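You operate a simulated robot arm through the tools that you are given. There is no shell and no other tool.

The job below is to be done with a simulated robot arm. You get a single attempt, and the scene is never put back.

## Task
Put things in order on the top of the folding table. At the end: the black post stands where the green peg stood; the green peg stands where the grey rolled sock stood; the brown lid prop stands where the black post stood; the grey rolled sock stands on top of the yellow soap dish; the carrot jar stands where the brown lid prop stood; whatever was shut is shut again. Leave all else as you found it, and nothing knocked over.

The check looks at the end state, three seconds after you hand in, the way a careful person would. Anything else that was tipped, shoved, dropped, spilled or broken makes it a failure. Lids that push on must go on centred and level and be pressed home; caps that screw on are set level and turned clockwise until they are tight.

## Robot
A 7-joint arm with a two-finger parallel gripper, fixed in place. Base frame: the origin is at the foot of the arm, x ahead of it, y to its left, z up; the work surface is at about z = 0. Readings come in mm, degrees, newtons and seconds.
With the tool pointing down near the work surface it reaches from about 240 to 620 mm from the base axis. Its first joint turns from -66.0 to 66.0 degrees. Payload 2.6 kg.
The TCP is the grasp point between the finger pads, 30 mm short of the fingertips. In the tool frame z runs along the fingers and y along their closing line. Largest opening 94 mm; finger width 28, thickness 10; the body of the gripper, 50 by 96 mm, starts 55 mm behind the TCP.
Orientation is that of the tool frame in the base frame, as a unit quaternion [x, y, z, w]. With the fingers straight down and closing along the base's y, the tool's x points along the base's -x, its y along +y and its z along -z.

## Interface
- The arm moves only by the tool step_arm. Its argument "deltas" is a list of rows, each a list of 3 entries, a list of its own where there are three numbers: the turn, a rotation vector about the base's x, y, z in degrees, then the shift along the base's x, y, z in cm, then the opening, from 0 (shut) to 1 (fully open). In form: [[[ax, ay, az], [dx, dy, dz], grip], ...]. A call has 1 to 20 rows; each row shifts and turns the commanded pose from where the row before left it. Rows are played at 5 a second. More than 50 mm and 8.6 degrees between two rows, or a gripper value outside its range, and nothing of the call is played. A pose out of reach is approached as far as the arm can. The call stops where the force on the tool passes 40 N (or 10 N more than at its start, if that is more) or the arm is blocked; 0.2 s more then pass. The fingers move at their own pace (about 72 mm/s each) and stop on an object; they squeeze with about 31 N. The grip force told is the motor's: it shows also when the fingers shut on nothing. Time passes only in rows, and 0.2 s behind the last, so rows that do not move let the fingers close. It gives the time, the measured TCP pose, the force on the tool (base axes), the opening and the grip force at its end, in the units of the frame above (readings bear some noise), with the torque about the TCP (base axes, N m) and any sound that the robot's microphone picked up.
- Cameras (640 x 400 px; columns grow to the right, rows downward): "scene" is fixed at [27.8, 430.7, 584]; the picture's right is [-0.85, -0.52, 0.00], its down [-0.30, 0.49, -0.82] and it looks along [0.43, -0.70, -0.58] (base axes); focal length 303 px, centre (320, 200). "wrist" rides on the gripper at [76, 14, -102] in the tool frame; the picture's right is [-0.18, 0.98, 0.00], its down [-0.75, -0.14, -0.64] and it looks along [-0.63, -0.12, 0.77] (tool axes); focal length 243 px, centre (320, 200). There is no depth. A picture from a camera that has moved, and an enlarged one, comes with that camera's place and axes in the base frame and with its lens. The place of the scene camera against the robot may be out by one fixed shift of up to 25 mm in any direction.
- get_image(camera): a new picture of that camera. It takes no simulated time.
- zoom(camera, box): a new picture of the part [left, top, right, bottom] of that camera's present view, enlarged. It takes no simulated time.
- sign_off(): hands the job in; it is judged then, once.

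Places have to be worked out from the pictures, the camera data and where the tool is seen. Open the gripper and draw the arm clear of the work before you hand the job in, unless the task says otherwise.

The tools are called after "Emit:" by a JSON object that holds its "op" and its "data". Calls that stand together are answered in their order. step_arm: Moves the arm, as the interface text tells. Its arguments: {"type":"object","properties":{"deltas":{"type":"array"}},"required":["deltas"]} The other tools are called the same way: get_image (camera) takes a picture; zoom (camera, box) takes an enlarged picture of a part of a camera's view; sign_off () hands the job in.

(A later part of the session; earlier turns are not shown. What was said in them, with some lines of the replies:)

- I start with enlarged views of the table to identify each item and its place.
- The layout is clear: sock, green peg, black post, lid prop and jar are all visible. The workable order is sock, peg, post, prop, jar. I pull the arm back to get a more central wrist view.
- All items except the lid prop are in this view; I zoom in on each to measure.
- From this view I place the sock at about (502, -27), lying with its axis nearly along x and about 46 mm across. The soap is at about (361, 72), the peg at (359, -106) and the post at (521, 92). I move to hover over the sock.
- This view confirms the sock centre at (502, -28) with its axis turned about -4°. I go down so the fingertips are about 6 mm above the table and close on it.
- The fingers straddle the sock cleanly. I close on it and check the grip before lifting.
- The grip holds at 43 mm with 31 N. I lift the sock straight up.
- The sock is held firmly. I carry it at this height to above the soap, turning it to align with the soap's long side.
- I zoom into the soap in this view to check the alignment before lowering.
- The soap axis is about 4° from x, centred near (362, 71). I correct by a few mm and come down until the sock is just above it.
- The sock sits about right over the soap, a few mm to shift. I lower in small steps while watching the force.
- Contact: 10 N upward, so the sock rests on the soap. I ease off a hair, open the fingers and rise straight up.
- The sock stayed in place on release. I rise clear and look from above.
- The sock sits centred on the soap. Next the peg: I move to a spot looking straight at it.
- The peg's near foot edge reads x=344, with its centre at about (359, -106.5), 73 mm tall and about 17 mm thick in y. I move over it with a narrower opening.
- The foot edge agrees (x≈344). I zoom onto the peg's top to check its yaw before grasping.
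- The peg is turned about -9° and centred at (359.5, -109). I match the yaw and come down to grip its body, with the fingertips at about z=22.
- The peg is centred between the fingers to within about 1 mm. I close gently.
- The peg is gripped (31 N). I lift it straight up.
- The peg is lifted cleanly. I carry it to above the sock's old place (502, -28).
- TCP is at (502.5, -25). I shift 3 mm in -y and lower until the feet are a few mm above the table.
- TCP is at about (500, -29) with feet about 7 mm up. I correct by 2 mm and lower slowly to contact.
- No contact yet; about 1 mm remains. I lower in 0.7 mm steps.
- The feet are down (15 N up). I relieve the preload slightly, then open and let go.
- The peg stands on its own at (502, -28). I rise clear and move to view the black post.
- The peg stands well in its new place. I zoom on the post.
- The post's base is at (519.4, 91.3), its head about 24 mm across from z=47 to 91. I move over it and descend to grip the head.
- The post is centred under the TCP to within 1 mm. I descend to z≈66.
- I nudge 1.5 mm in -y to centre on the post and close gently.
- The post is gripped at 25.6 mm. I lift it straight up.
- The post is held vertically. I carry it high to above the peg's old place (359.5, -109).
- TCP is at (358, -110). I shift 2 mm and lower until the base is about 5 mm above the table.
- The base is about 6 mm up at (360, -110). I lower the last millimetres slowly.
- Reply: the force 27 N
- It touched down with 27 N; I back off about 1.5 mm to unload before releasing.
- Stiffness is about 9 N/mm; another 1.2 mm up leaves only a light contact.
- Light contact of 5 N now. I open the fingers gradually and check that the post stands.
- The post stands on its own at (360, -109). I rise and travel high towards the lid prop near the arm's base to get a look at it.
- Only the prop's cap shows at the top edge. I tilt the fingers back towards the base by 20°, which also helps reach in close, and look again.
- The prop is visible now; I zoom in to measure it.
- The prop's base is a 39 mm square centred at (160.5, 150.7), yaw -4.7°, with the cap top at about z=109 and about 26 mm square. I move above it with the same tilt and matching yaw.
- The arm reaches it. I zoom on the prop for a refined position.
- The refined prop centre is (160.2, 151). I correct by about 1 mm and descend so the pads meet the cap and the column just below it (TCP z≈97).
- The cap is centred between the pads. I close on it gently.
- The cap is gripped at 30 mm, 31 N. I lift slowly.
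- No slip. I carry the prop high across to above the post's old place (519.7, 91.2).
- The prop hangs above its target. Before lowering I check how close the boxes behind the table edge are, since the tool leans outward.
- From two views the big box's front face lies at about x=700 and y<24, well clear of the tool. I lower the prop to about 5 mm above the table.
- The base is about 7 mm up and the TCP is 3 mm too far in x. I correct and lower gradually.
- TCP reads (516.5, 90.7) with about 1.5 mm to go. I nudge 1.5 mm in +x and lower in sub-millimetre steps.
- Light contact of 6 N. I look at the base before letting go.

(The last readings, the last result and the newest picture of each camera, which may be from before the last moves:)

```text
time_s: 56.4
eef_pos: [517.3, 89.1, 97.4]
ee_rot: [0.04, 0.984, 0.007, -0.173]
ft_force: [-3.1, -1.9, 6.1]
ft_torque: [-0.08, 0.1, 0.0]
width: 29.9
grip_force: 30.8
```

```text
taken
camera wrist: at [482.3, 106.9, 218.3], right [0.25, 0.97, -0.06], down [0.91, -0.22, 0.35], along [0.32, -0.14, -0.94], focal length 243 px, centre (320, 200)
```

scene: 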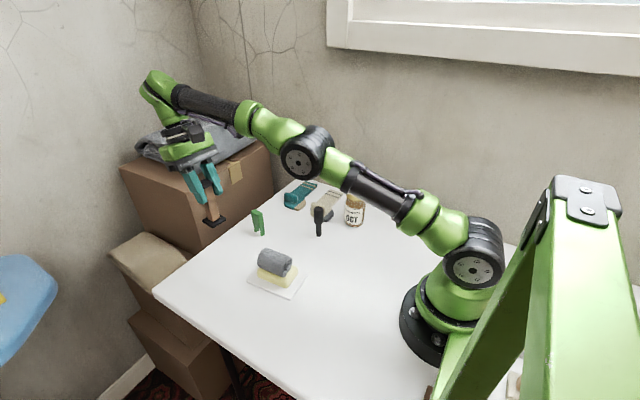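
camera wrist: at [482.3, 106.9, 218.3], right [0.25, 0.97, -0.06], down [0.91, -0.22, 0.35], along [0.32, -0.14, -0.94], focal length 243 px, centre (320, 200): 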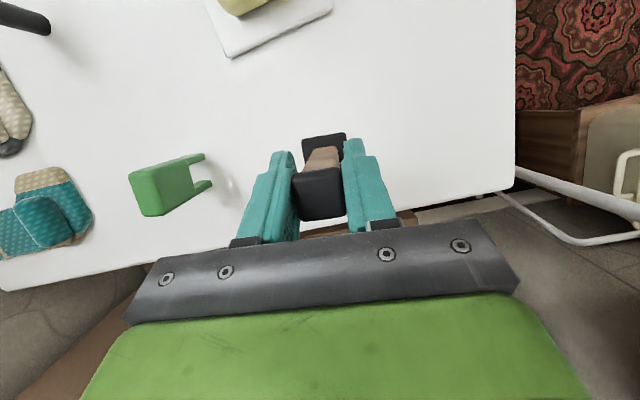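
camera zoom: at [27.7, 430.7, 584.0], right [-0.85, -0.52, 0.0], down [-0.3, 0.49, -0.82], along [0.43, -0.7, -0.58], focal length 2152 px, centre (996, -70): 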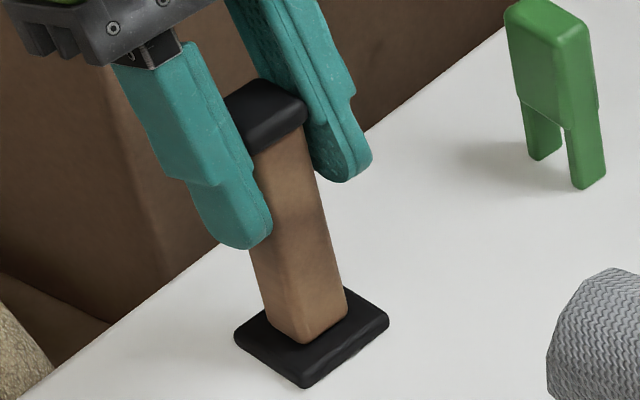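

The prop is upright on the table at about (519.6, 90). I open the fingers gradually.

Emit:
{"op": "step_arm", "data": {"deltas": [[[0, 0, 0], [0, 0, 0], 0.35], [[0, 0, 0], [0, 0, 0], 0.42], [[0, 0, 0], [0, 0, 0], 0.5], [[0, 0, 0], [0, 0, 0], 0.6], [[0, 0, 0], [0, 0, 0], 0.6]]}}

Emit:
{"op": "zoom", "data": {"camera": "scene", "box": [180, 210, 270, 266]}}

Emit:
{"op": "get_image", "data": {"camera": "wrist"}}

```text
time_s: 57.6
eef_pos: [518.3, 89.1, 96.2]
ee_rot: [0.04, 0.984, 0.006, -0.174]
ft_force: [-0.4, -0.2, -0.4]
ft_torque: [0.0, -0.01, 0.04]
width: 56.4
grip_force: 0.1
```

```text
7.11 times, centred on (225, 238) of scene
camera zoom: at [27.8, 430.7, 584.0], right [-0.85, -0.52, 0.0], down [-0.3, 0.49, -0.82], along [0.43, -0.7, -0.58], focal length 2152 px, centre (996, -70)
```

zoom: 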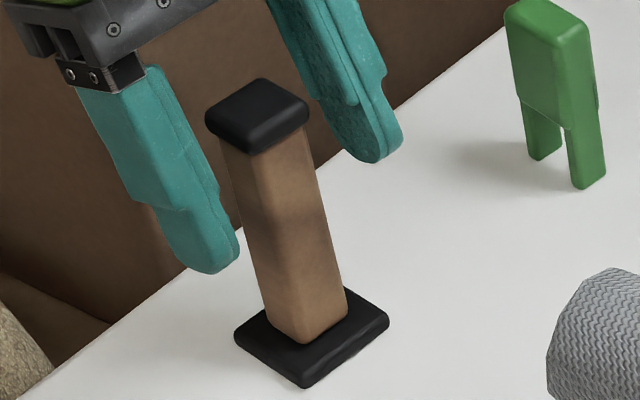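

```text
taken
camera wrist: at [482.2, 107.0, 217.8], right [0.25, 0.97, -0.06], down [0.91, -0.22, 0.35], along [0.32, -0.14, -0.94], focal length 243 px, centre (320, 200)
```

wrist: 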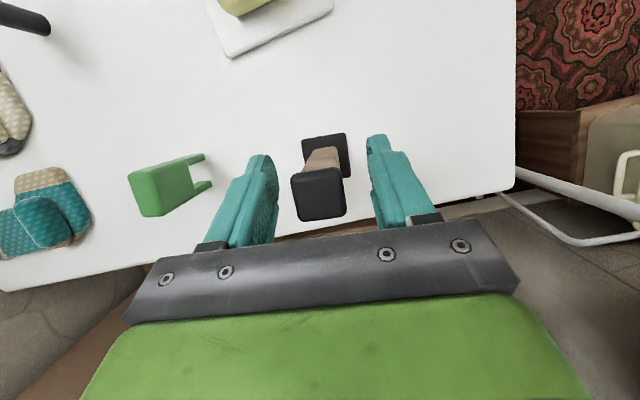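

The prop stands free in its new place. I rise straight up and travel high towards the jar, keeping the tilt for the later close-in placement.

Emit:
{"op": "step_arm", "data": {"deltas": [[[0, 0, 0], [0, 0, 2], 0.6], [[0, 0, 0], [0, 0, 4], 0.6], [[0, 0, 0], [0, 0, 4.5], 0.6], [[0, 0, 0], [0, 0, 4.5], 0.7], [[0, 0, 0], [-3.1, -3.1, 0], 0.8], [[0, 0, 0], [-3.1, -3.1, 0], 0.8], [[0, 0, 0], [-3.1, -3.1, 0], 0.8], [[0, 0, 0], [-3.1, -3.1, 0], 0.8], [[0, 0, 4.6], [-3.1, -3.1, 0], 0.8], [[0, 0, 0], [-3.1, -3.1, 0], 0.8], [[0, 0, 0], [-3.1, -3.1, 0], 0.8], [[0, 0, 0], [-3.1, -3.1, 0], 0.8], [[0, 0, 0], [-2.8, -3.1, 0], 0.8], [[0, 0, 0], [0, 0, 0], 0.8], [[0, 0, 0], [0, 0, 0], 0.8]]}}

Emit:
{"op": "get_image", "data": {"camera": "wrist"}}

Emit:
{"op": "get_image", "data": {"camera": "scene"}}

```text
time_s: 60.8
eef_pos: [237.6, -187.6, 233.9]
ee_rot: [0.0, 0.985, 0.0, -0.173]
ft_force: [0.4, -0.1, 0.3]
ft_torque: [0.02, -0.01, 0.0]
width: 75.1
grip_force: 0.0
out of reach, approached as far as the arm can: row 4
```

```text
taken
camera wrist: at [201.3, -174.0, 355.1], right [0.17, 0.98, -0.06], down [0.93, -0.14, 0.35], along [0.33, -0.12, -0.94], focal length 243 px, centre (320, 200)
```

wrist: 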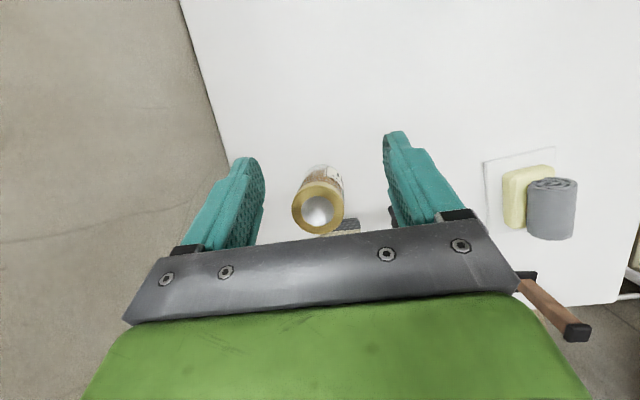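

```text
taken
```

scene: 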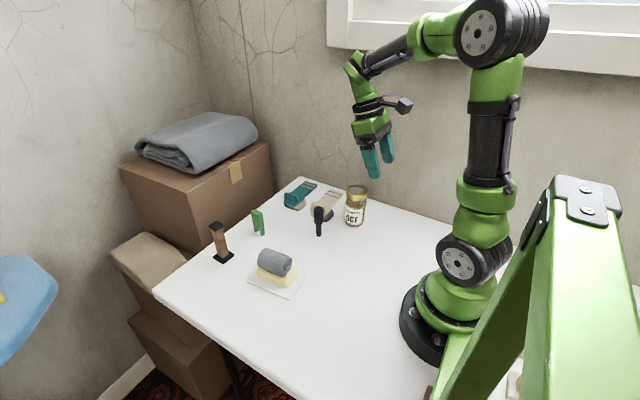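

The table edge on the wall side is at y≈-340, so the jar has ample room. I zoom on the jar to measure it.

Emit:
{"op": "zoom", "data": {"camera": "wrist", "box": [270, 145, 398, 225]}}

Emit:
{"op": "zoom", "data": {"camera": "scene", "box": [190, 170, 390, 295]}}

Emit:
{"op": "zoom", "data": {"camera": "scene", "box": [315, 175, 395, 225]}}

```text
5.00 times, centred on (334, 185) of wrist
camera zoom: at [201.3, -174.0, 355.1], right [0.17, 0.98, -0.06], down [0.93, -0.14, 0.35], along [0.33, -0.12, -0.94], focal length 1213 px, centre (250, 275)
```

zoom: 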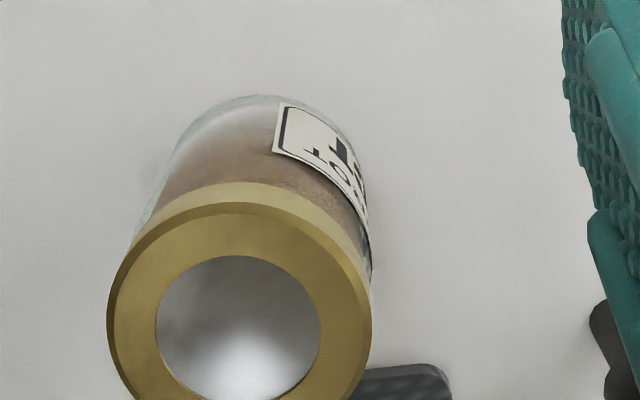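

```text
3.20 times, centred on (290, 232) of scene
camera zoom: at [27.8, 430.7, 584.0], right [-0.85, -0.52, 0.0], down [-0.3, 0.49, -0.82], along [0.43, -0.7, -0.58], focal length 968 px, centre (416, 96)
```

zoom: 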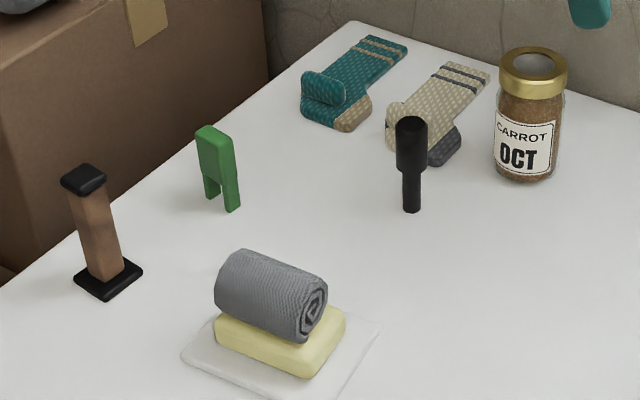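

```text
8.00 times, centred on (355, 200) of scene
camera zoom: at [27.8, 430.7, 584.0], right [-0.85, -0.52, 0.0], down [-0.3, 0.49, -0.82], along [0.43, -0.7, -0.58], focal length 2421 px, centre (40, 200)
```

zoom: 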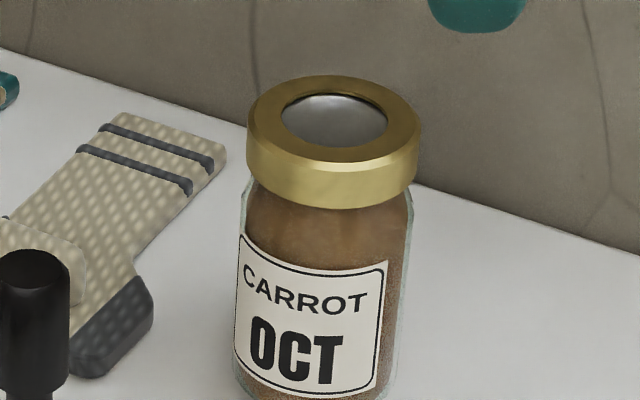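

Everything placed so far is standing. The jar's lid centre comes out near (296, -208) and z≈121, with the glass about 63 mm wide. I move above it with the fingers wide open for a closer check.

Emit:
{"op": "step_arm", "data": {"deltas": [[[0, 0, 0], [2.9, -1, -1], 0.95], [[0, 0, 0], [2.9, -1, -2], 0.95], [[0, 0, 0], [0, 0, 0], 0.95], [[0, 0, 0], [0, 0, 0], 0.95]]}}

Emit:
{"op": "get_image", "data": {"camera": "wrist"}}

Emit:
{"op": "zoom", "data": {"camera": "wrist", "box": [256, 90, 384, 170]}}

Emit:
{"op": "zoom", "data": {"camera": "wrist", "box": [256, 125, 384, 205]}}

```text
time_s: 61.8
eef_pos: [294.0, -209.3, 205.0]
ee_rot: [0.0, 0.985, 0.0, -0.173]
ft_force: [0.9, -0.3, 1.1]
ft_torque: [-0.01, 0.01, 0.02]
width: 89.1
grip_force: 0.0
```

```text
taken
camera wrist: at [257.4, -194.0, 326.5], right [0.17, 0.98, -0.06], down [0.93, -0.14, 0.35], along [0.33, -0.12, -0.94], focal length 243 px, centre (320, 200)
```

wrist: 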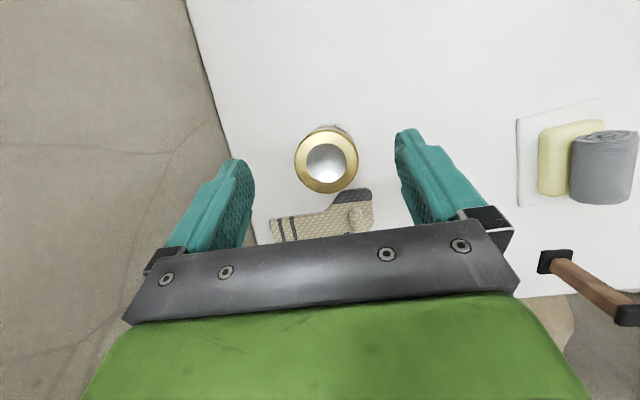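

```text
5.00 times, centred on (320, 130) of wrist
camera zoom: at [257.4, -194.0, 326.5], right [0.17, 0.98, -0.06], down [0.93, -0.14, 0.35], along [0.33, -0.12, -0.94], focal length 1213 px, centre (320, 550)
```

zoom: 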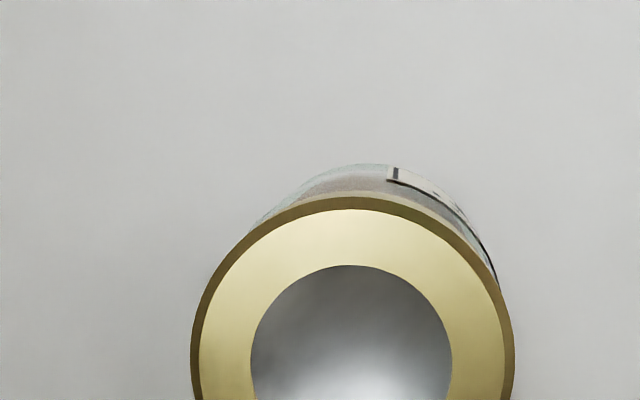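

```text
5.00 times, centred on (320, 165) of wrist
camera zoom: at [257.4, -194.0, 326.5], right [0.17, 0.98, -0.06], down [0.93, -0.14, 0.35], along [0.33, -0.12, -0.94], focal length 1213 px, centre (320, 375)
```

zoom: 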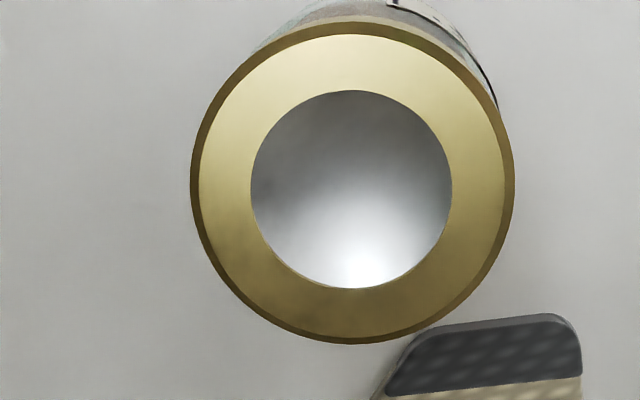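

Two wrist views put the lid top at z≈114 and the jar axis at (299, -209). I shift over it and descend with the fingers straddling the glass below the lid.

Emit:
{"op": "step_arm", "data": {"deltas": [[[0, 0, 0], [0.8, -0.1, 0], 0.95], [[0, 0, 0], [0, 0, -2.5], 0.95], [[0, 0, 0], [0, 0, -2.5], 0.95], [[0, 0, 0], [0, 0, -1], 0.95], [[0, 0, 0], [0, 0, 0], 0.95]]}}

Emit:
{"op": "get_image", "data": {"camera": "wrist"}}

Emit:
{"op": "zoom", "data": {"camera": "scene", "box": [290, 130, 418, 230]}}

```text
time_s: 63.0
eef_pos: [300.6, -211.1, 141.5]
ee_rot: [0.001, 0.985, 0.001, -0.174]
ft_force: [-0.6, -0.5, -0.4]
ft_torque: [0.02, 0.01, 0.02]
width: 89.4
grip_force: 0.1
```

```text
taken
camera wrist: at [263.8, -197.4, 264.1], right [0.17, 0.98, -0.06], down [0.93, -0.14, 0.35], along [0.33, -0.12, -0.94], focal length 243 px, centre (320, 200)
```

wrist: 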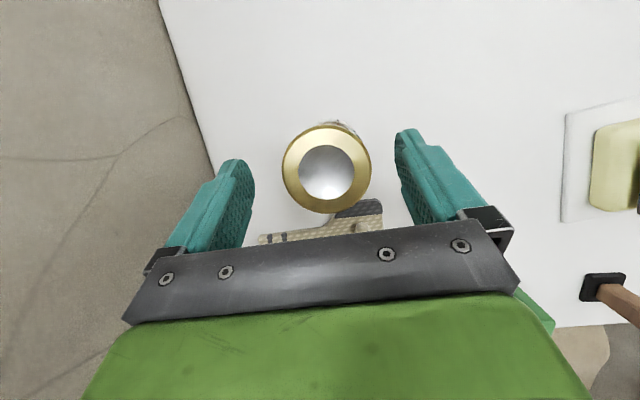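

```text
4.00 times, centred on (354, 180) of scene
camera zoom: at [27.8, 430.7, 584.0], right [-0.85, -0.52, 0.0], down [-0.3, 0.49, -0.82], along [0.43, -0.7, -0.58], focal length 1211 px, centre (184, 280)
```

zoom: 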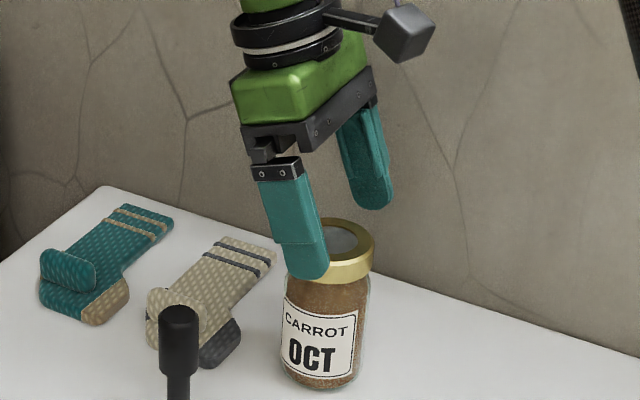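

The jar centre at (299.5, -209) is confirmed and the TCP is about 2 mm off in y. I correct and lower to z≈80.

Emit:
{"op": "step_arm", "data": {"deltas": [[[0, 0, 0], [0.15, 0.22, -1], 0.95], [[0, 0, 0], [0, 0, -2], 0.95], [[0, 0, 0], [0, 0, -2], 0.95], [[0, 0, 0], [0, 0, -1.1], 0.95], [[0, 0, 0], [0, 0, 0], 0.95]]}}

Emit:
{"op": "get_image", "data": {"camera": "wrist"}}

Emit:
{"op": "zoom", "data": {"camera": "scene", "box": [300, 150, 412, 220]}}

```text
time_s: 64.2
eef_pos: [303.0, -210.8, 83.1]
ee_rot: [0.0, 0.985, 0.0, -0.174]
ft_force: [-0.1, -1.0, -0.1]
ft_torque: [0.01, -0.01, 0.01]
width: 89.0
grip_force: 0.1
```

```text
taken
camera wrist: at [266.3, -195.8, 204.2], right [0.17, 0.98, -0.06], down [0.93, -0.14, 0.35], along [0.33, -0.12, -0.94], focal length 243 px, centre (320, 200)
```

wrist: 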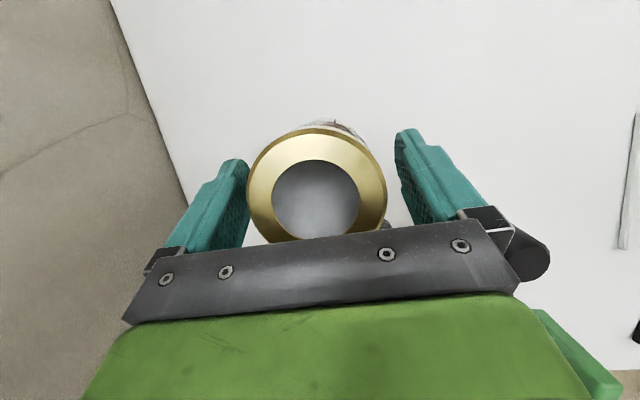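

```text
5.71 times, centred on (356, 185) of scene
camera zoom: at [27.8, 430.7, 584.0], right [-0.85, -0.52, 0.0], down [-0.3, 0.49, -0.82], along [0.43, -0.7, -0.58], focal length 1730 px, centre (114, 286)
```

zoom: 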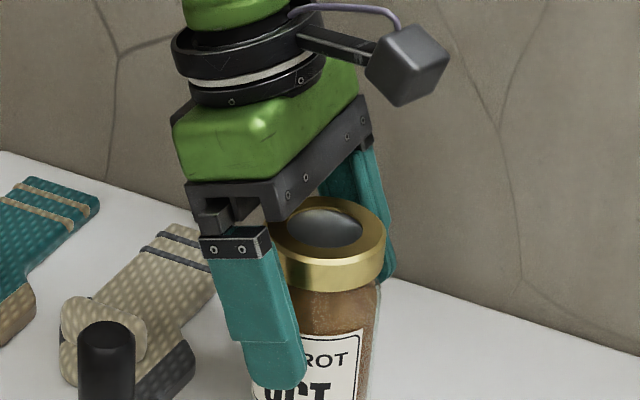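

The fingers straddle the glass with clearance under the gripper body. I close gradually on the glass.

Emit:
{"op": "step_arm", "data": {"deltas": [[[0, 0, 0], [0, 0.1, 0], 0.85], [[0, 0, 0], [0, 0, 0], 0.75], [[0, 0, 0], [0, 0, 0], 0.68], [[0, 0, 0], [0, 0, 0], 0.6], [[0, 0, 0], [0, 0, 0], 0.5], [[0, 0, 0], [0, 0, 0], 0.5], [[0, 0, 0], [0, 0, 0], 0.5]]}}

Emit:
{"op": "get_image", "data": {"camera": "wrist"}}

Emit:
{"op": "zoom", "data": {"camera": "scene", "box": [300, 150, 412, 230]}}

```text
time_s: 65.8
eef_pos: [301.9, -209.1, 83.4]
ee_rot: [-0.001, 0.985, 0.0, -0.174]
ft_force: [0.0, -1.0, 0.5]
ft_torque: [0.01, 0.0, 0.02]
width: 62.9
grip_force: 30.9
```

```text
taken
camera wrist: at [265.7, -194.2, 204.1], right [0.17, 0.98, -0.06], down [0.93, -0.14, 0.35], along [0.33, -0.12, -0.94], focal length 243 px, centre (320, 200)
```

wrist: 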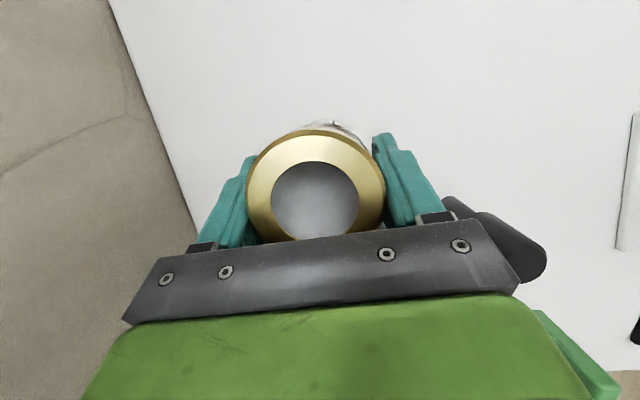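

```text
5.00 times, centred on (356, 190) of scene
camera zoom: at [27.8, 430.7, 584.0], right [-0.85, -0.52, 0.0], down [-0.3, 0.49, -0.82], along [0.43, -0.7, -0.58], focal length 1513 px, centre (140, 250)
```

zoom: 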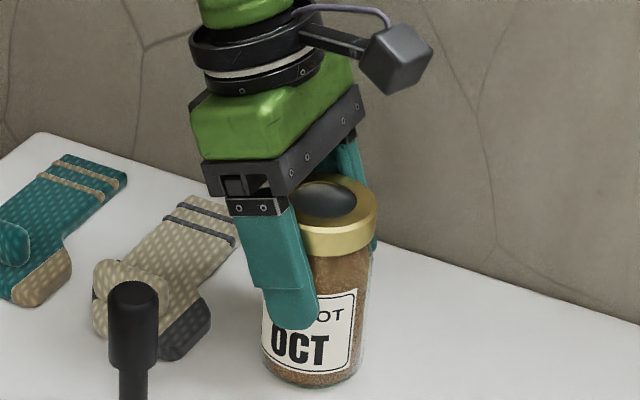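

The jar is held at 62.9 mm, 31 N, on the glass. I lift it straight up.

Emit:
{"op": "step_arm", "data": {"deltas": [[[0, 0, 0], [0, 0, 0.8], 0.5], [[0, 0, 0], [0, 0, 2], 0.5], [[0, 0, 0], [0, 0, 3], 0.5], [[0, 0, 0], [0, 0, 3], 0.5], [[0, 0, 0], [0, 0, 3], 0.5], [[0, 0, 0], [0, 0, 0], 0.5]]}}

Emit:
{"op": "get_image", "data": {"camera": "wrist"}}

Emit:
{"op": "zoom", "data": {"camera": "scene", "box": [280, 110, 424, 215]}}

```text
time_s: 67.2
eef_pos: [301.3, -208.3, 201.8]
ee_rot: [0.0, 0.985, 0.0, -0.173]
ft_force: [0.3, -0.4, -2.4]
ft_torque: [-0.03, 0.05, 0.01]
width: 62.5
grip_force: 30.2
```

```text
taken
camera wrist: at [264.5, -193.8, 323.2], right [0.17, 0.98, -0.06], down [0.93, -0.14, 0.35], along [0.33, -0.12, -0.94], focal length 243 px, centre (320, 200)
```

wrist: 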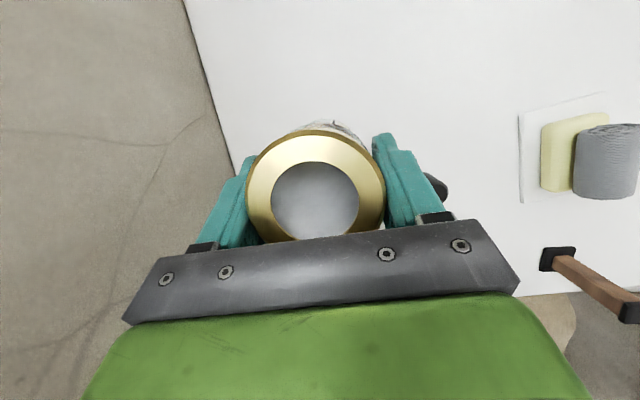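

```text
3.81 times, centred on (352, 162) of scene
camera zoom: at [27.8, 430.7, 584.0], right [-0.85, -0.52, 0.0], down [-0.3, 0.49, -0.82], along [0.43, -0.7, -0.58], focal length 1153 px, centre (198, 343)
```

zoom: 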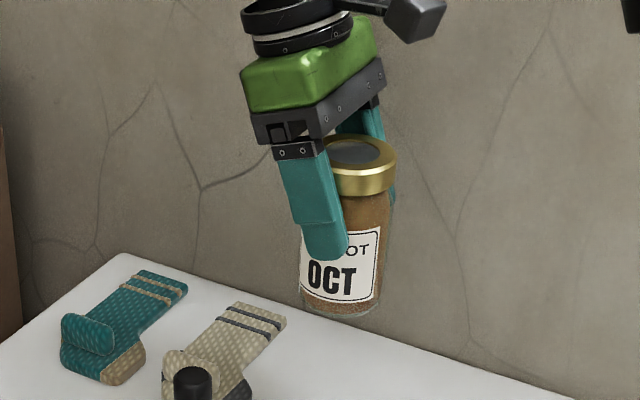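

The jar is held level without slip. I swing it on an arc, well above the sock and post, towards the prop's old place.

Emit:
{"op": "step_arm", "data": {"deltas": [[[0, 0, 0], [0.3, 3.0, 0], 0.5], [[0, 0, 0], [0.3, 3.6, 0], 0.5], [[0, 0, 0], [0.3, 3.6, 0], 0.5], [[0, 0, 0], [0, 3.5, 0], 0.5], [[0, 0, 0], [0, 3.5, 0], 0.5], [[0, 0, 0], [0, 3.5, 0], 0.5], [[0, 0, 0], [-1, 3.3, 0], 0.5], [[0, 0, 0], [-1, 3.3, 0], 0.5], [[0, 0, 0], [-1, 3, 0], 0.5], [[0, 0, 0], [-2, 2, 0], 0.5], [[0, 0, 0], [-2, 2, 0], 0.5], [[0, 0, 0], [0, 0, 0], 0.5], [[0, 0, 0], [0, 0, 0], 0.5]]}}

Emit:
{"op": "get_image", "data": {"camera": "wrist"}}

Emit:
{"op": "get_image", "data": {"camera": "scene"}}

```text
time_s: 70.0
eef_pos: [240.1, 135.3, 202.4]
ee_rot: [-0.001, 0.985, 0.0, -0.174]
ft_force: [-0.5, -0.2, -2.1]
ft_torque: [-0.03, 0.01, -0.01]
width: 62.6
grip_force: 31.3
```

```text
taken
camera wrist: at [202.8, 150.7, 323.3], right [0.17, 0.98, -0.06], down [0.93, -0.14, 0.35], along [0.33, -0.12, -0.94], focal length 243 px, centre (320, 200)
```

wrist: 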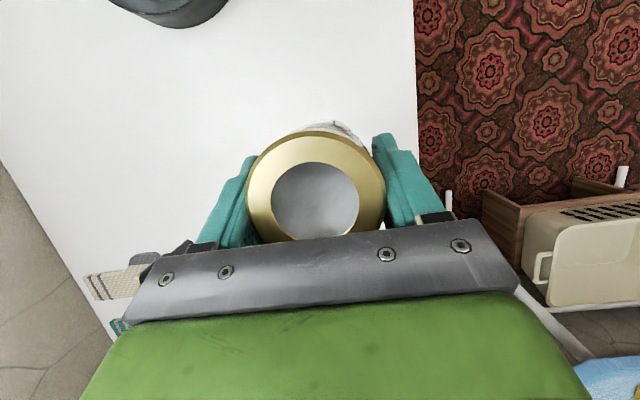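

```text
taken
```

scene: 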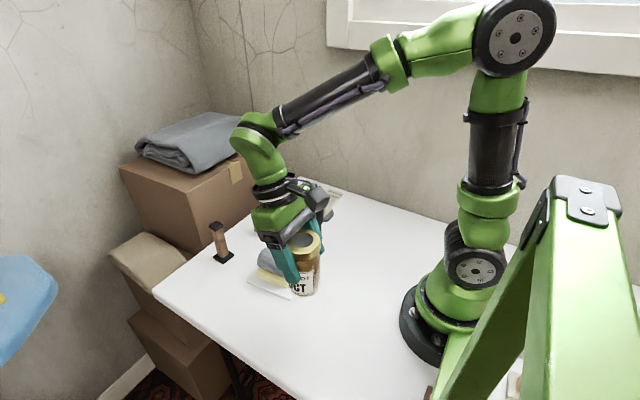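

The jar is still level. I move in over the prop's old place, TCP target (163, 151).

Emit:
{"op": "step_arm", "data": {"deltas": [[[0, 0, 0], [-2.5, 0.5, 0], 0.5], [[0, 0, 0], [-2.6, 0.5, 0], 0.5], [[0, 0, 0], [-2.5, 0.4, -1], 0.5], [[0, 0, 0], [0, 0, -3], 0.5], [[0, 0, 0], [0, 0, 0], 0.5], [[0, 0, 0], [0, 0, 0], 0.5]]}}

Emit:
{"op": "get_image", "data": {"camera": "wrist"}}

Emit:
{"op": "get_image", "data": {"camera": "scene"}}

```text
time_s: 71.4
eef_pos: [165.5, 148.1, 159.7]
ee_rot: [0.0, 0.985, -0.001, -0.174]
ft_force: [-0.6, -0.1, -3.2]
ft_torque: [0.0, 0.0, 0.0]
width: 62.6
grip_force: 31.6
```

```text
taken
camera wrist: at [128.2, 162.6, 282.0], right [0.17, 0.98, -0.06], down [0.93, -0.14, 0.35], along [0.33, -0.12, -0.94], focal length 243 px, centre (320, 200)
```

wrist: 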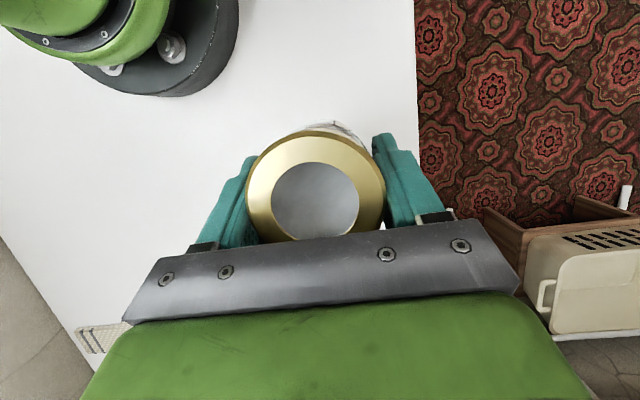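

```text
taken
```

scene: 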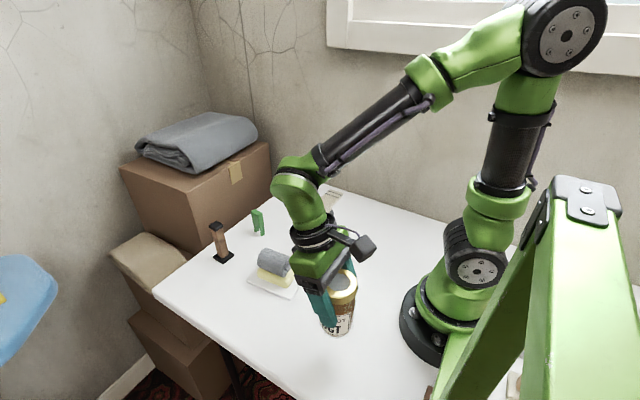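

TCP is at (165, 148.5). I shift (-1.6, +2.3) mm and lower to about 5 mm above the table.

Emit:
{"op": "step_arm", "data": {"deltas": [[[0, 0, 0], [-0.16, 0.23, -2], 0.5], [[0, 0, 0], [0, 0, -2.5], 0.5], [[0, 0, 0], [0, 0, -2], 0.5], [[0, 0, 0], [0, 0, -0.5], 0.5], [[0, 0, 0], [0, 0, 0], 0.5], [[0, 0, 0], [0, 0, 0], 0.5]]}}

Emit:
{"op": "get_image", "data": {"camera": "wrist"}}

Emit:
{"op": "zoom", "data": {"camera": "scene", "box": [260, 260, 420, 360]}}

```text
time_s: 72.8
eef_pos: [161.6, 150.9, 88.6]
ee_rot: [0.0, 0.985, 0.0, -0.174]
ft_force: [0.6, -0.3, -2.2]
ft_torque: [-0.01, -0.02, 0.0]
width: 62.7
grip_force: 31.2
```

```text
taken
camera wrist: at [126.0, 164.7, 209.8], right [0.17, 0.98, -0.06], down [0.93, -0.14, 0.35], along [0.33, -0.12, -0.94], focal length 243 px, centre (320, 200)
```

wrist: 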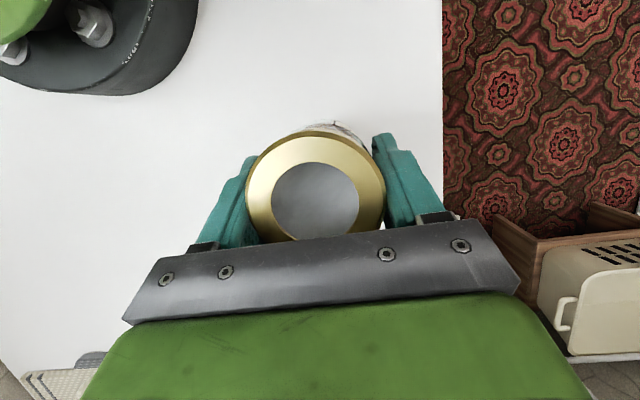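

```text
4.00 times, centred on (340, 310) of scene
camera zoom: at [27.8, 430.7, 584.0], right [-0.85, -0.52, 0.0], down [-0.3, 0.49, -0.82], along [0.43, -0.7, -0.58], focal length 1211 px, centre (240, -240)
```

zoom: 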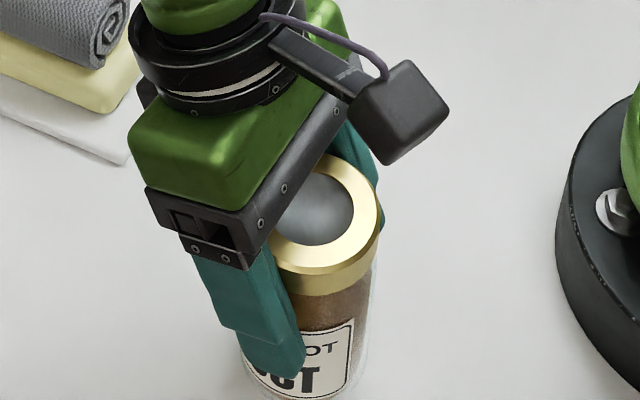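

The TCP is at (162.3, 150.8), right on target with about 5 mm to go. I lower slowly.

Emit:
{"op": "step_arm", "data": {"deltas": [[[0, 0, 0], [0.05, 0, -0.15], 0.5], [[0, 0, 0], [0, 0, -0.15], 0.5], [[0, 0, 0], [0, 0, -0.1], 0.5], [[0, 0, 0], [0, 0, 0], 0.5], [[0, 0, 0], [0, 0, 0], 0.5]]}}

```text
time_s: 74.0
eef_pos: [164.3, 151.1, 85.4]
ee_rot: [0.0, 0.985, -0.001, -0.174]
ft_force: [-0.7, 1.0, -2.9]
ft_torque: [-0.01, -0.01, 0.01]
width: 62.4
grip_force: 30.8
```

Not yet in contact. I continue in sub-millimetre steps.

Emit:
{"op": "step_arm", "data": {"deltas": [[[0, 0, 0], [0, 0, -0.06], 0.5], [[0, 0, 0], [0, 0, -0.06], 0.5], [[0, 0, 0], [0, 0, 0], 0.5], [[0, 0, 0], [0, 0, 0], 0.5]]}}

```text
time_s: 75.0
eef_pos: [163.5, 150.5, 84.3]
ee_rot: [0.0, 0.985, 0.001, -0.173]
ft_force: [0.8, -0.2, -2.4]
ft_torque: [0.02, -0.03, -0.01]
width: 62.4
grip_force: 30.7
```

Emit:
{"op": "step_arm", "data": {"deltas": [[[0, 0, 0], [0, 0, -0.06], 0.5], [[0, 0, 0], [0, 0, -0.06], 0.5], [[0, 0, 0], [0, 0, 0], 0.5], [[0, 0, 0], [0, 0, 0], 0.5]]}}

```text
time_s: 76.0
eef_pos: [164.2, 151.5, 83.5]
ee_rot: [0.0, 0.985, 0.0, -0.174]
ft_force: [0.1, -0.9, -3.0]
ft_torque: [0.03, -0.01, -0.01]
width: 62.4
grip_force: 31.5
```

Still hanging by a hair (z=83.5 against about 82.8 at the grasp). I go down a further millimetre.

Emit:
{"op": "step_arm", "data": {"deltas": [[[0, 0, 0], [0, 0, -0.06], 0.5], [[0, 0, 0], [0, 0, -0.05], 0.5], [[0, 0, 0], [0, 0, 0], 0.5], [[0, 0, 0], [0, 0, 0], 0.5]]}}

```text
time_s: 77.0
eef_pos: [165.2, 151.0, 82.4]
ee_rot: [0.0, 0.985, 0.001, -0.174]
ft_force: [-0.9, -1.3, -3.3]
ft_torque: [-0.03, 0.01, -0.04]
width: 62.3
grip_force: 30.3
```

Emit:
{"op": "step_arm", "data": {"deltas": [[[0, 0, 0], [0, 0, -0.06], 0.5], [[0, 0, 0], [0, 0, 0], 0.5], [[0, 0, 0], [0, 0, 0], 0.5]]}}

Emit:
{"op": "get_image", "data": {"camera": "wrist"}}

Emit:
{"op": "zoom", "data": {"camera": "scene", "box": [290, 290, 386, 350]}}

```text
time_s: 77.8
eef_pos: [164.4, 151.1, 82.4]
ee_rot: [0.0, 0.985, 0.0, -0.173]
ft_force: [3.2, -2.8, 10.1]
ft_torque: [-0.53, -0.13, 0.15]
width: 62.3
grip_force: 30.3
```

```text
taken
camera wrist: at [127.4, 165.2, 204.1], right [0.17, 0.98, -0.06], down [0.93, -0.14, 0.35], along [0.33, -0.12, -0.94], focal length 243 px, centre (320, 200)
```

wrist: 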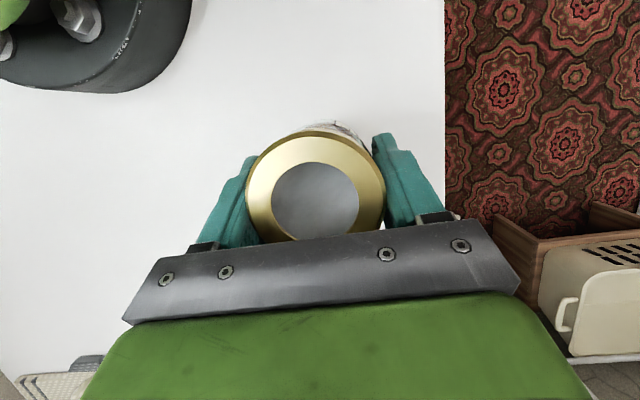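

```text
6.67 times, centred on (338, 320) of scene
camera zoom: at [27.8, 430.7, 584.0], right [-0.85, -0.52, 0.0], down [-0.3, 0.49, -0.82], along [0.43, -0.7, -0.58], focal length 2018 px, centre (200, -600)
```

zoom: 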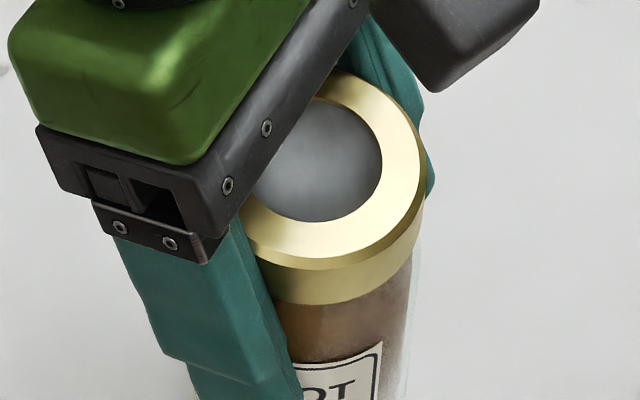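

Contact made: about 13 N change, with the jar's edge touching first, so it is tilted very slightly. I press another 0.5 mm to seat it flat, then check.

Emit:
{"op": "step_arm", "data": {"deltas": [[[0, 0, 0], [0, 0, -0.05], 0.5], [[0, 0, 0], [0, 0, 0], 0.5], [[0, 0, 0], [0, 0, 0], 0.5]]}}

```text
time_s: 78.6
eef_pos: [165.4, 151.4, 81.2]
ee_rot: [0.001, 0.985, 0.0, -0.174]
ft_force: [3.1, -4.6, 24.7]
ft_torque: [-0.28, 0.12, 0.22]
width: 62.6
grip_force: 31.0
```

The jar is seated (25 N, torque now small). I ease off about 1 mm and open the fingers gradually.

Emit:
{"op": "step_arm", "data": {"deltas": [[[0, 0, 0], [0, 0, 0.1], 0.5], [[0, 0, 0], [0, 0, 0], 0.5], [[0, 0, 0], [0, 0, 0], 0.68], [[0, 0, 0], [0, 0, 0], 0.72], [[0, 0, 0], [0, 0, 0], 0.8], [[0, 0, 0], [0, 0, 0], 0.88], [[0, 0, 0], [0, 0, 0], 0.95], [[0, 0, 0], [0, 0, 0], 0.95]]}}

Emit:
{"op": "get_image", "data": {"camera": "wrist"}}

Emit:
{"op": "zoom", "data": {"camera": "scene", "box": [270, 270, 430, 370]}}

```text
time_s: 80.4
eef_pos: [164.0, 150.5, 82.7]
ee_rot: [0.0, 0.985, 0.0, -0.173]
ft_force: [0.7, 0.0, -0.1]
ft_torque: [-0.01, 0.03, -0.01]
width: 89.3
grip_force: 0.1
```

```text
taken
camera wrist: at [127.0, 165.7, 203.2], right [0.17, 0.98, -0.06], down [0.93, -0.14, 0.35], along [0.33, -0.12, -0.94], focal length 243 px, centre (320, 200)
```

wrist: 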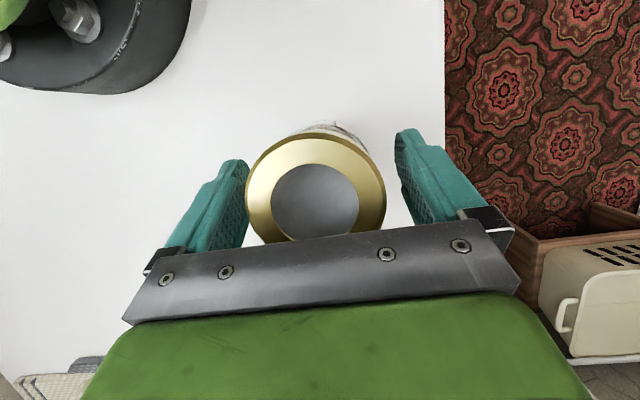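

```text
4.00 times, centred on (350, 320) of scene
camera zoom: at [27.8, 430.7, 584.0], right [-0.85, -0.52, 0.0], down [-0.3, 0.49, -0.82], along [0.43, -0.7, -0.58], focal length 1211 px, centre (200, -280)
```

zoom: 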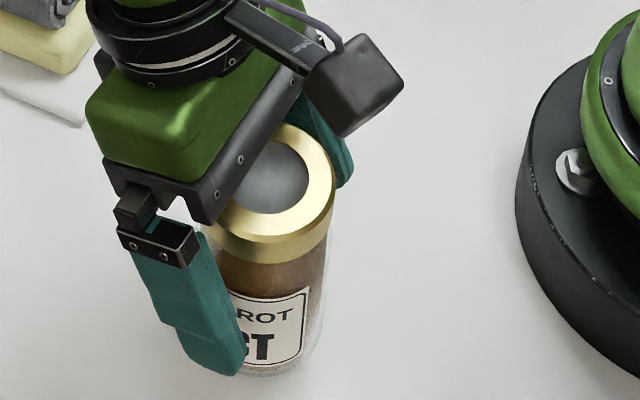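

The jar stands free. I rise straight up, then check the whole table.

Emit:
{"op": "step_arm", "data": {"deltas": [[[0, 0, 0], [0, 0, 1.5], 0.95], [[0, 0, 0], [0, 0, 3], 0.95], [[0, 0, 0], [0, 0, 4], 0.95], [[0, 0, 0], [0, 0, 4], 0.95], [[0, 0, 0], [0, 0, 4], 0.95], [[0, 0, 0], [3, -1, 0.5], 0.95], [[0, 0, 0], [3.5, -2, 0.5], 0.95], [[0, 0, 0], [3.5, -3, 0.5], 0.95], [[0, 0, 0], [2, -3.5, 0.5], 0.95], [[0, 0, 0], [0, -4, 0], 0.95], [[0, 0, 0], [0, 0, 0], 0.95]]}}

Emit:
{"op": "get_image", "data": {"camera": "scene"}}

Emit:
{"op": "get_image", "data": {"camera": "wrist"}}

```text
time_s: 82.8
eef_pos: [285.9, 15.8, 266.7]
ee_rot: [0.0, 0.985, 0.0, -0.173]
ft_force: [-0.6, -0.3, -0.9]
ft_torque: [0.02, -0.01, 0.01]
width: 89.2
grip_force: 0.1
```

```text
taken
```

scene: 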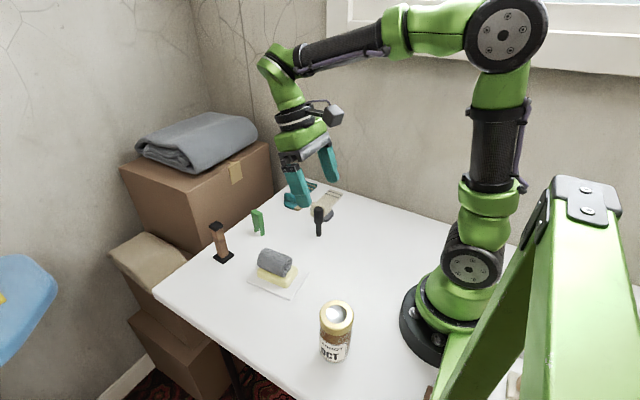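

```text
taken
camera wrist: at [249.3, 30.4, 388.8], right [0.17, 0.98, -0.06], down [0.93, -0.14, 0.35], along [0.33, -0.12, -0.94], focal length 243 px, centre (320, 200)
```

wrist: 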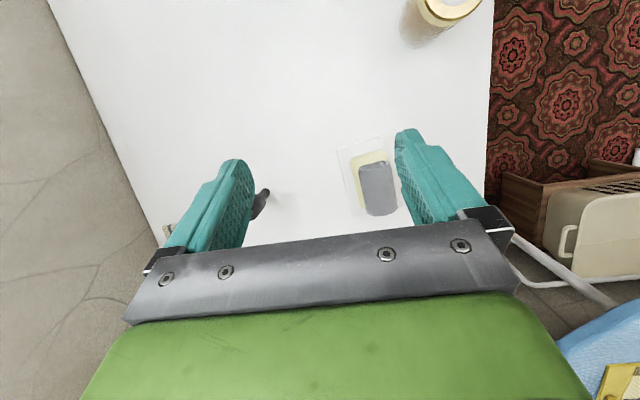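

All items look standing. I zoom in to compare final positions with the originals and check that the lid and the rest are level.

Emit:
{"op": "zoom", "data": {"camera": "scene", "box": [190, 200, 330, 288]}}

Emit:
{"op": "zoom", "data": {"camera": "scene", "box": [230, 250, 400, 370]}}

Emit:
{"op": "zoom", "data": {"camera": "scene", "box": [260, 160, 400, 248]}}

```text
4.55 times, centred on (260, 244) of scene
camera zoom: at [27.8, 430.7, 584.0], right [-0.85, -0.52, 0.0], down [-0.3, 0.49, -0.82], along [0.43, -0.7, -0.58], focal length 1376 px, centre (593, 0)
```

zoom: 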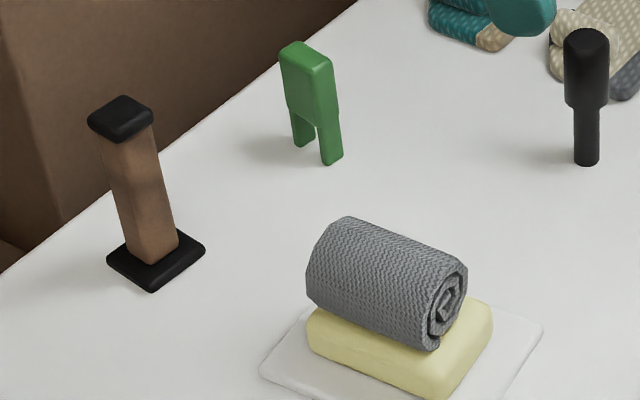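

```text
3.33 times, centred on (315, 310) of scene
camera zoom: at [27.8, 430.7, 584.0], right [-0.85, -0.52, 0.0], down [-0.3, 0.49, -0.82], along [0.43, -0.7, -0.58], focal length 1009 px, centre (337, -167)
```

zoom: 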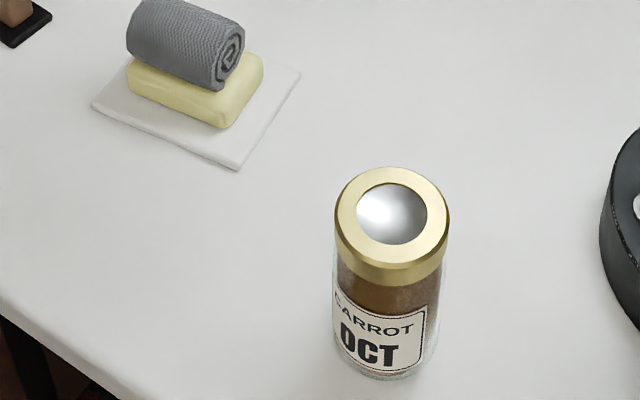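

```text
4.55 times, centred on (330, 204) of scene
camera zoom: at [27.8, 430.7, 584.0], right [-0.85, -0.52, 0.0], down [-0.3, 0.49, -0.82], along [0.43, -0.7, -0.58], focal length 1376 px, centre (274, 182)
```

zoom: 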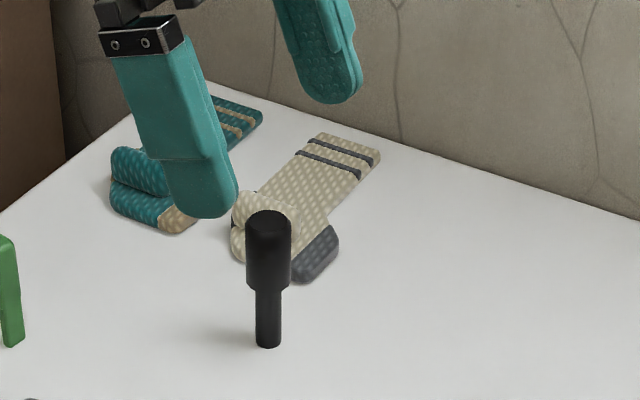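

Positions match: the prop is on the post's spot, the peg on the sock's spot, the post on the peg's spot and the jar on the prop's spot. The sock rests on the soap dish, the jar lid is on and level, and the other socks and the dish are unmoved. The gripper is open; I straighten the tool and draw the arm back clear.

Emit:
{"op": "step_arm", "data": {"deltas": [[[0, -7, 0], [1, -0.5, 0], 1], [[0, -7, 0], [1, -0.5, 0], 1], [[0, -6, 0], [1, -0.5, 0], 1], [[0, 0, 0], [0, 0, 0], 1], [[0, 0, 0], [0, 0, 0], 1]]}}

Emit:
{"op": "get_image", "data": {"camera": "scene"}}

Emit:
{"op": "get_image", "data": {"camera": "wrist"}}

```text
time_s: 84.0
eef_pos: [314.3, 0.3, 267.2]
ee_rot: [0.0, 1.0, -0.001, 0.0]
ft_force: [-1.1, 0.4, 0.6]
ft_torque: [0.02, 0.0, -0.01]
width: 94.0
grip_force: 0.1
```

```text
taken
```

scene: 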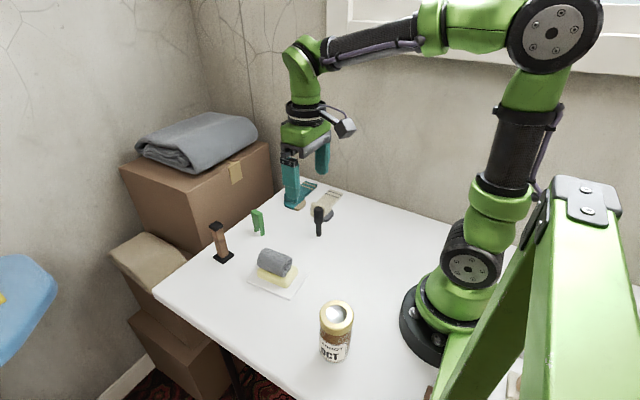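

```text
taken
camera wrist: at [238.9, 15.2, 368.9], right [0.18, 0.98, 0.0], down [0.75, -0.14, 0.64], along [0.63, -0.12, -0.77], focal length 243 px, centre (320, 200)
```

wrist: 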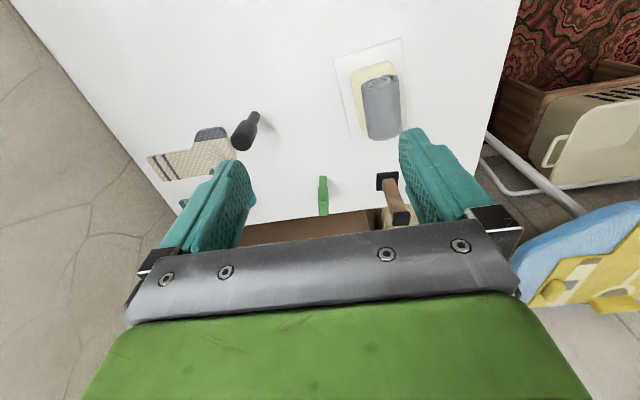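

Both views confirm that everything stands where it should, and the arm is clear with the gripper open. I hand the job in.

Emit:
{"op": "sign_off", "data": {}}

```text
The job is handed in.
```

The rearrangement is finished and handed in; I don't have the check's result. In the last pictures everything I moved is standing in its new place:

| Item | Now stands |
|---|---|
| Black post | where the green peg stood |
| Green peg | where the grey rolled sock stood |
| Brown lid prop | where the black post stood |
| Grey rolled sock | on top of the soap in the yellow soap dish, centred, lying on its side as it was on the table |
| Carrot jar | where the brown lid prop stood |

By my readings and the pictures, each item is within a few millimetres of its target. I carried the jar by the glass, so its lid was never touched and is still on and level.

The teal sock, the beige sock and the soap dish are where they were, and nothing was knocked over. I left the gripper open and the arm drawn clear of the work.
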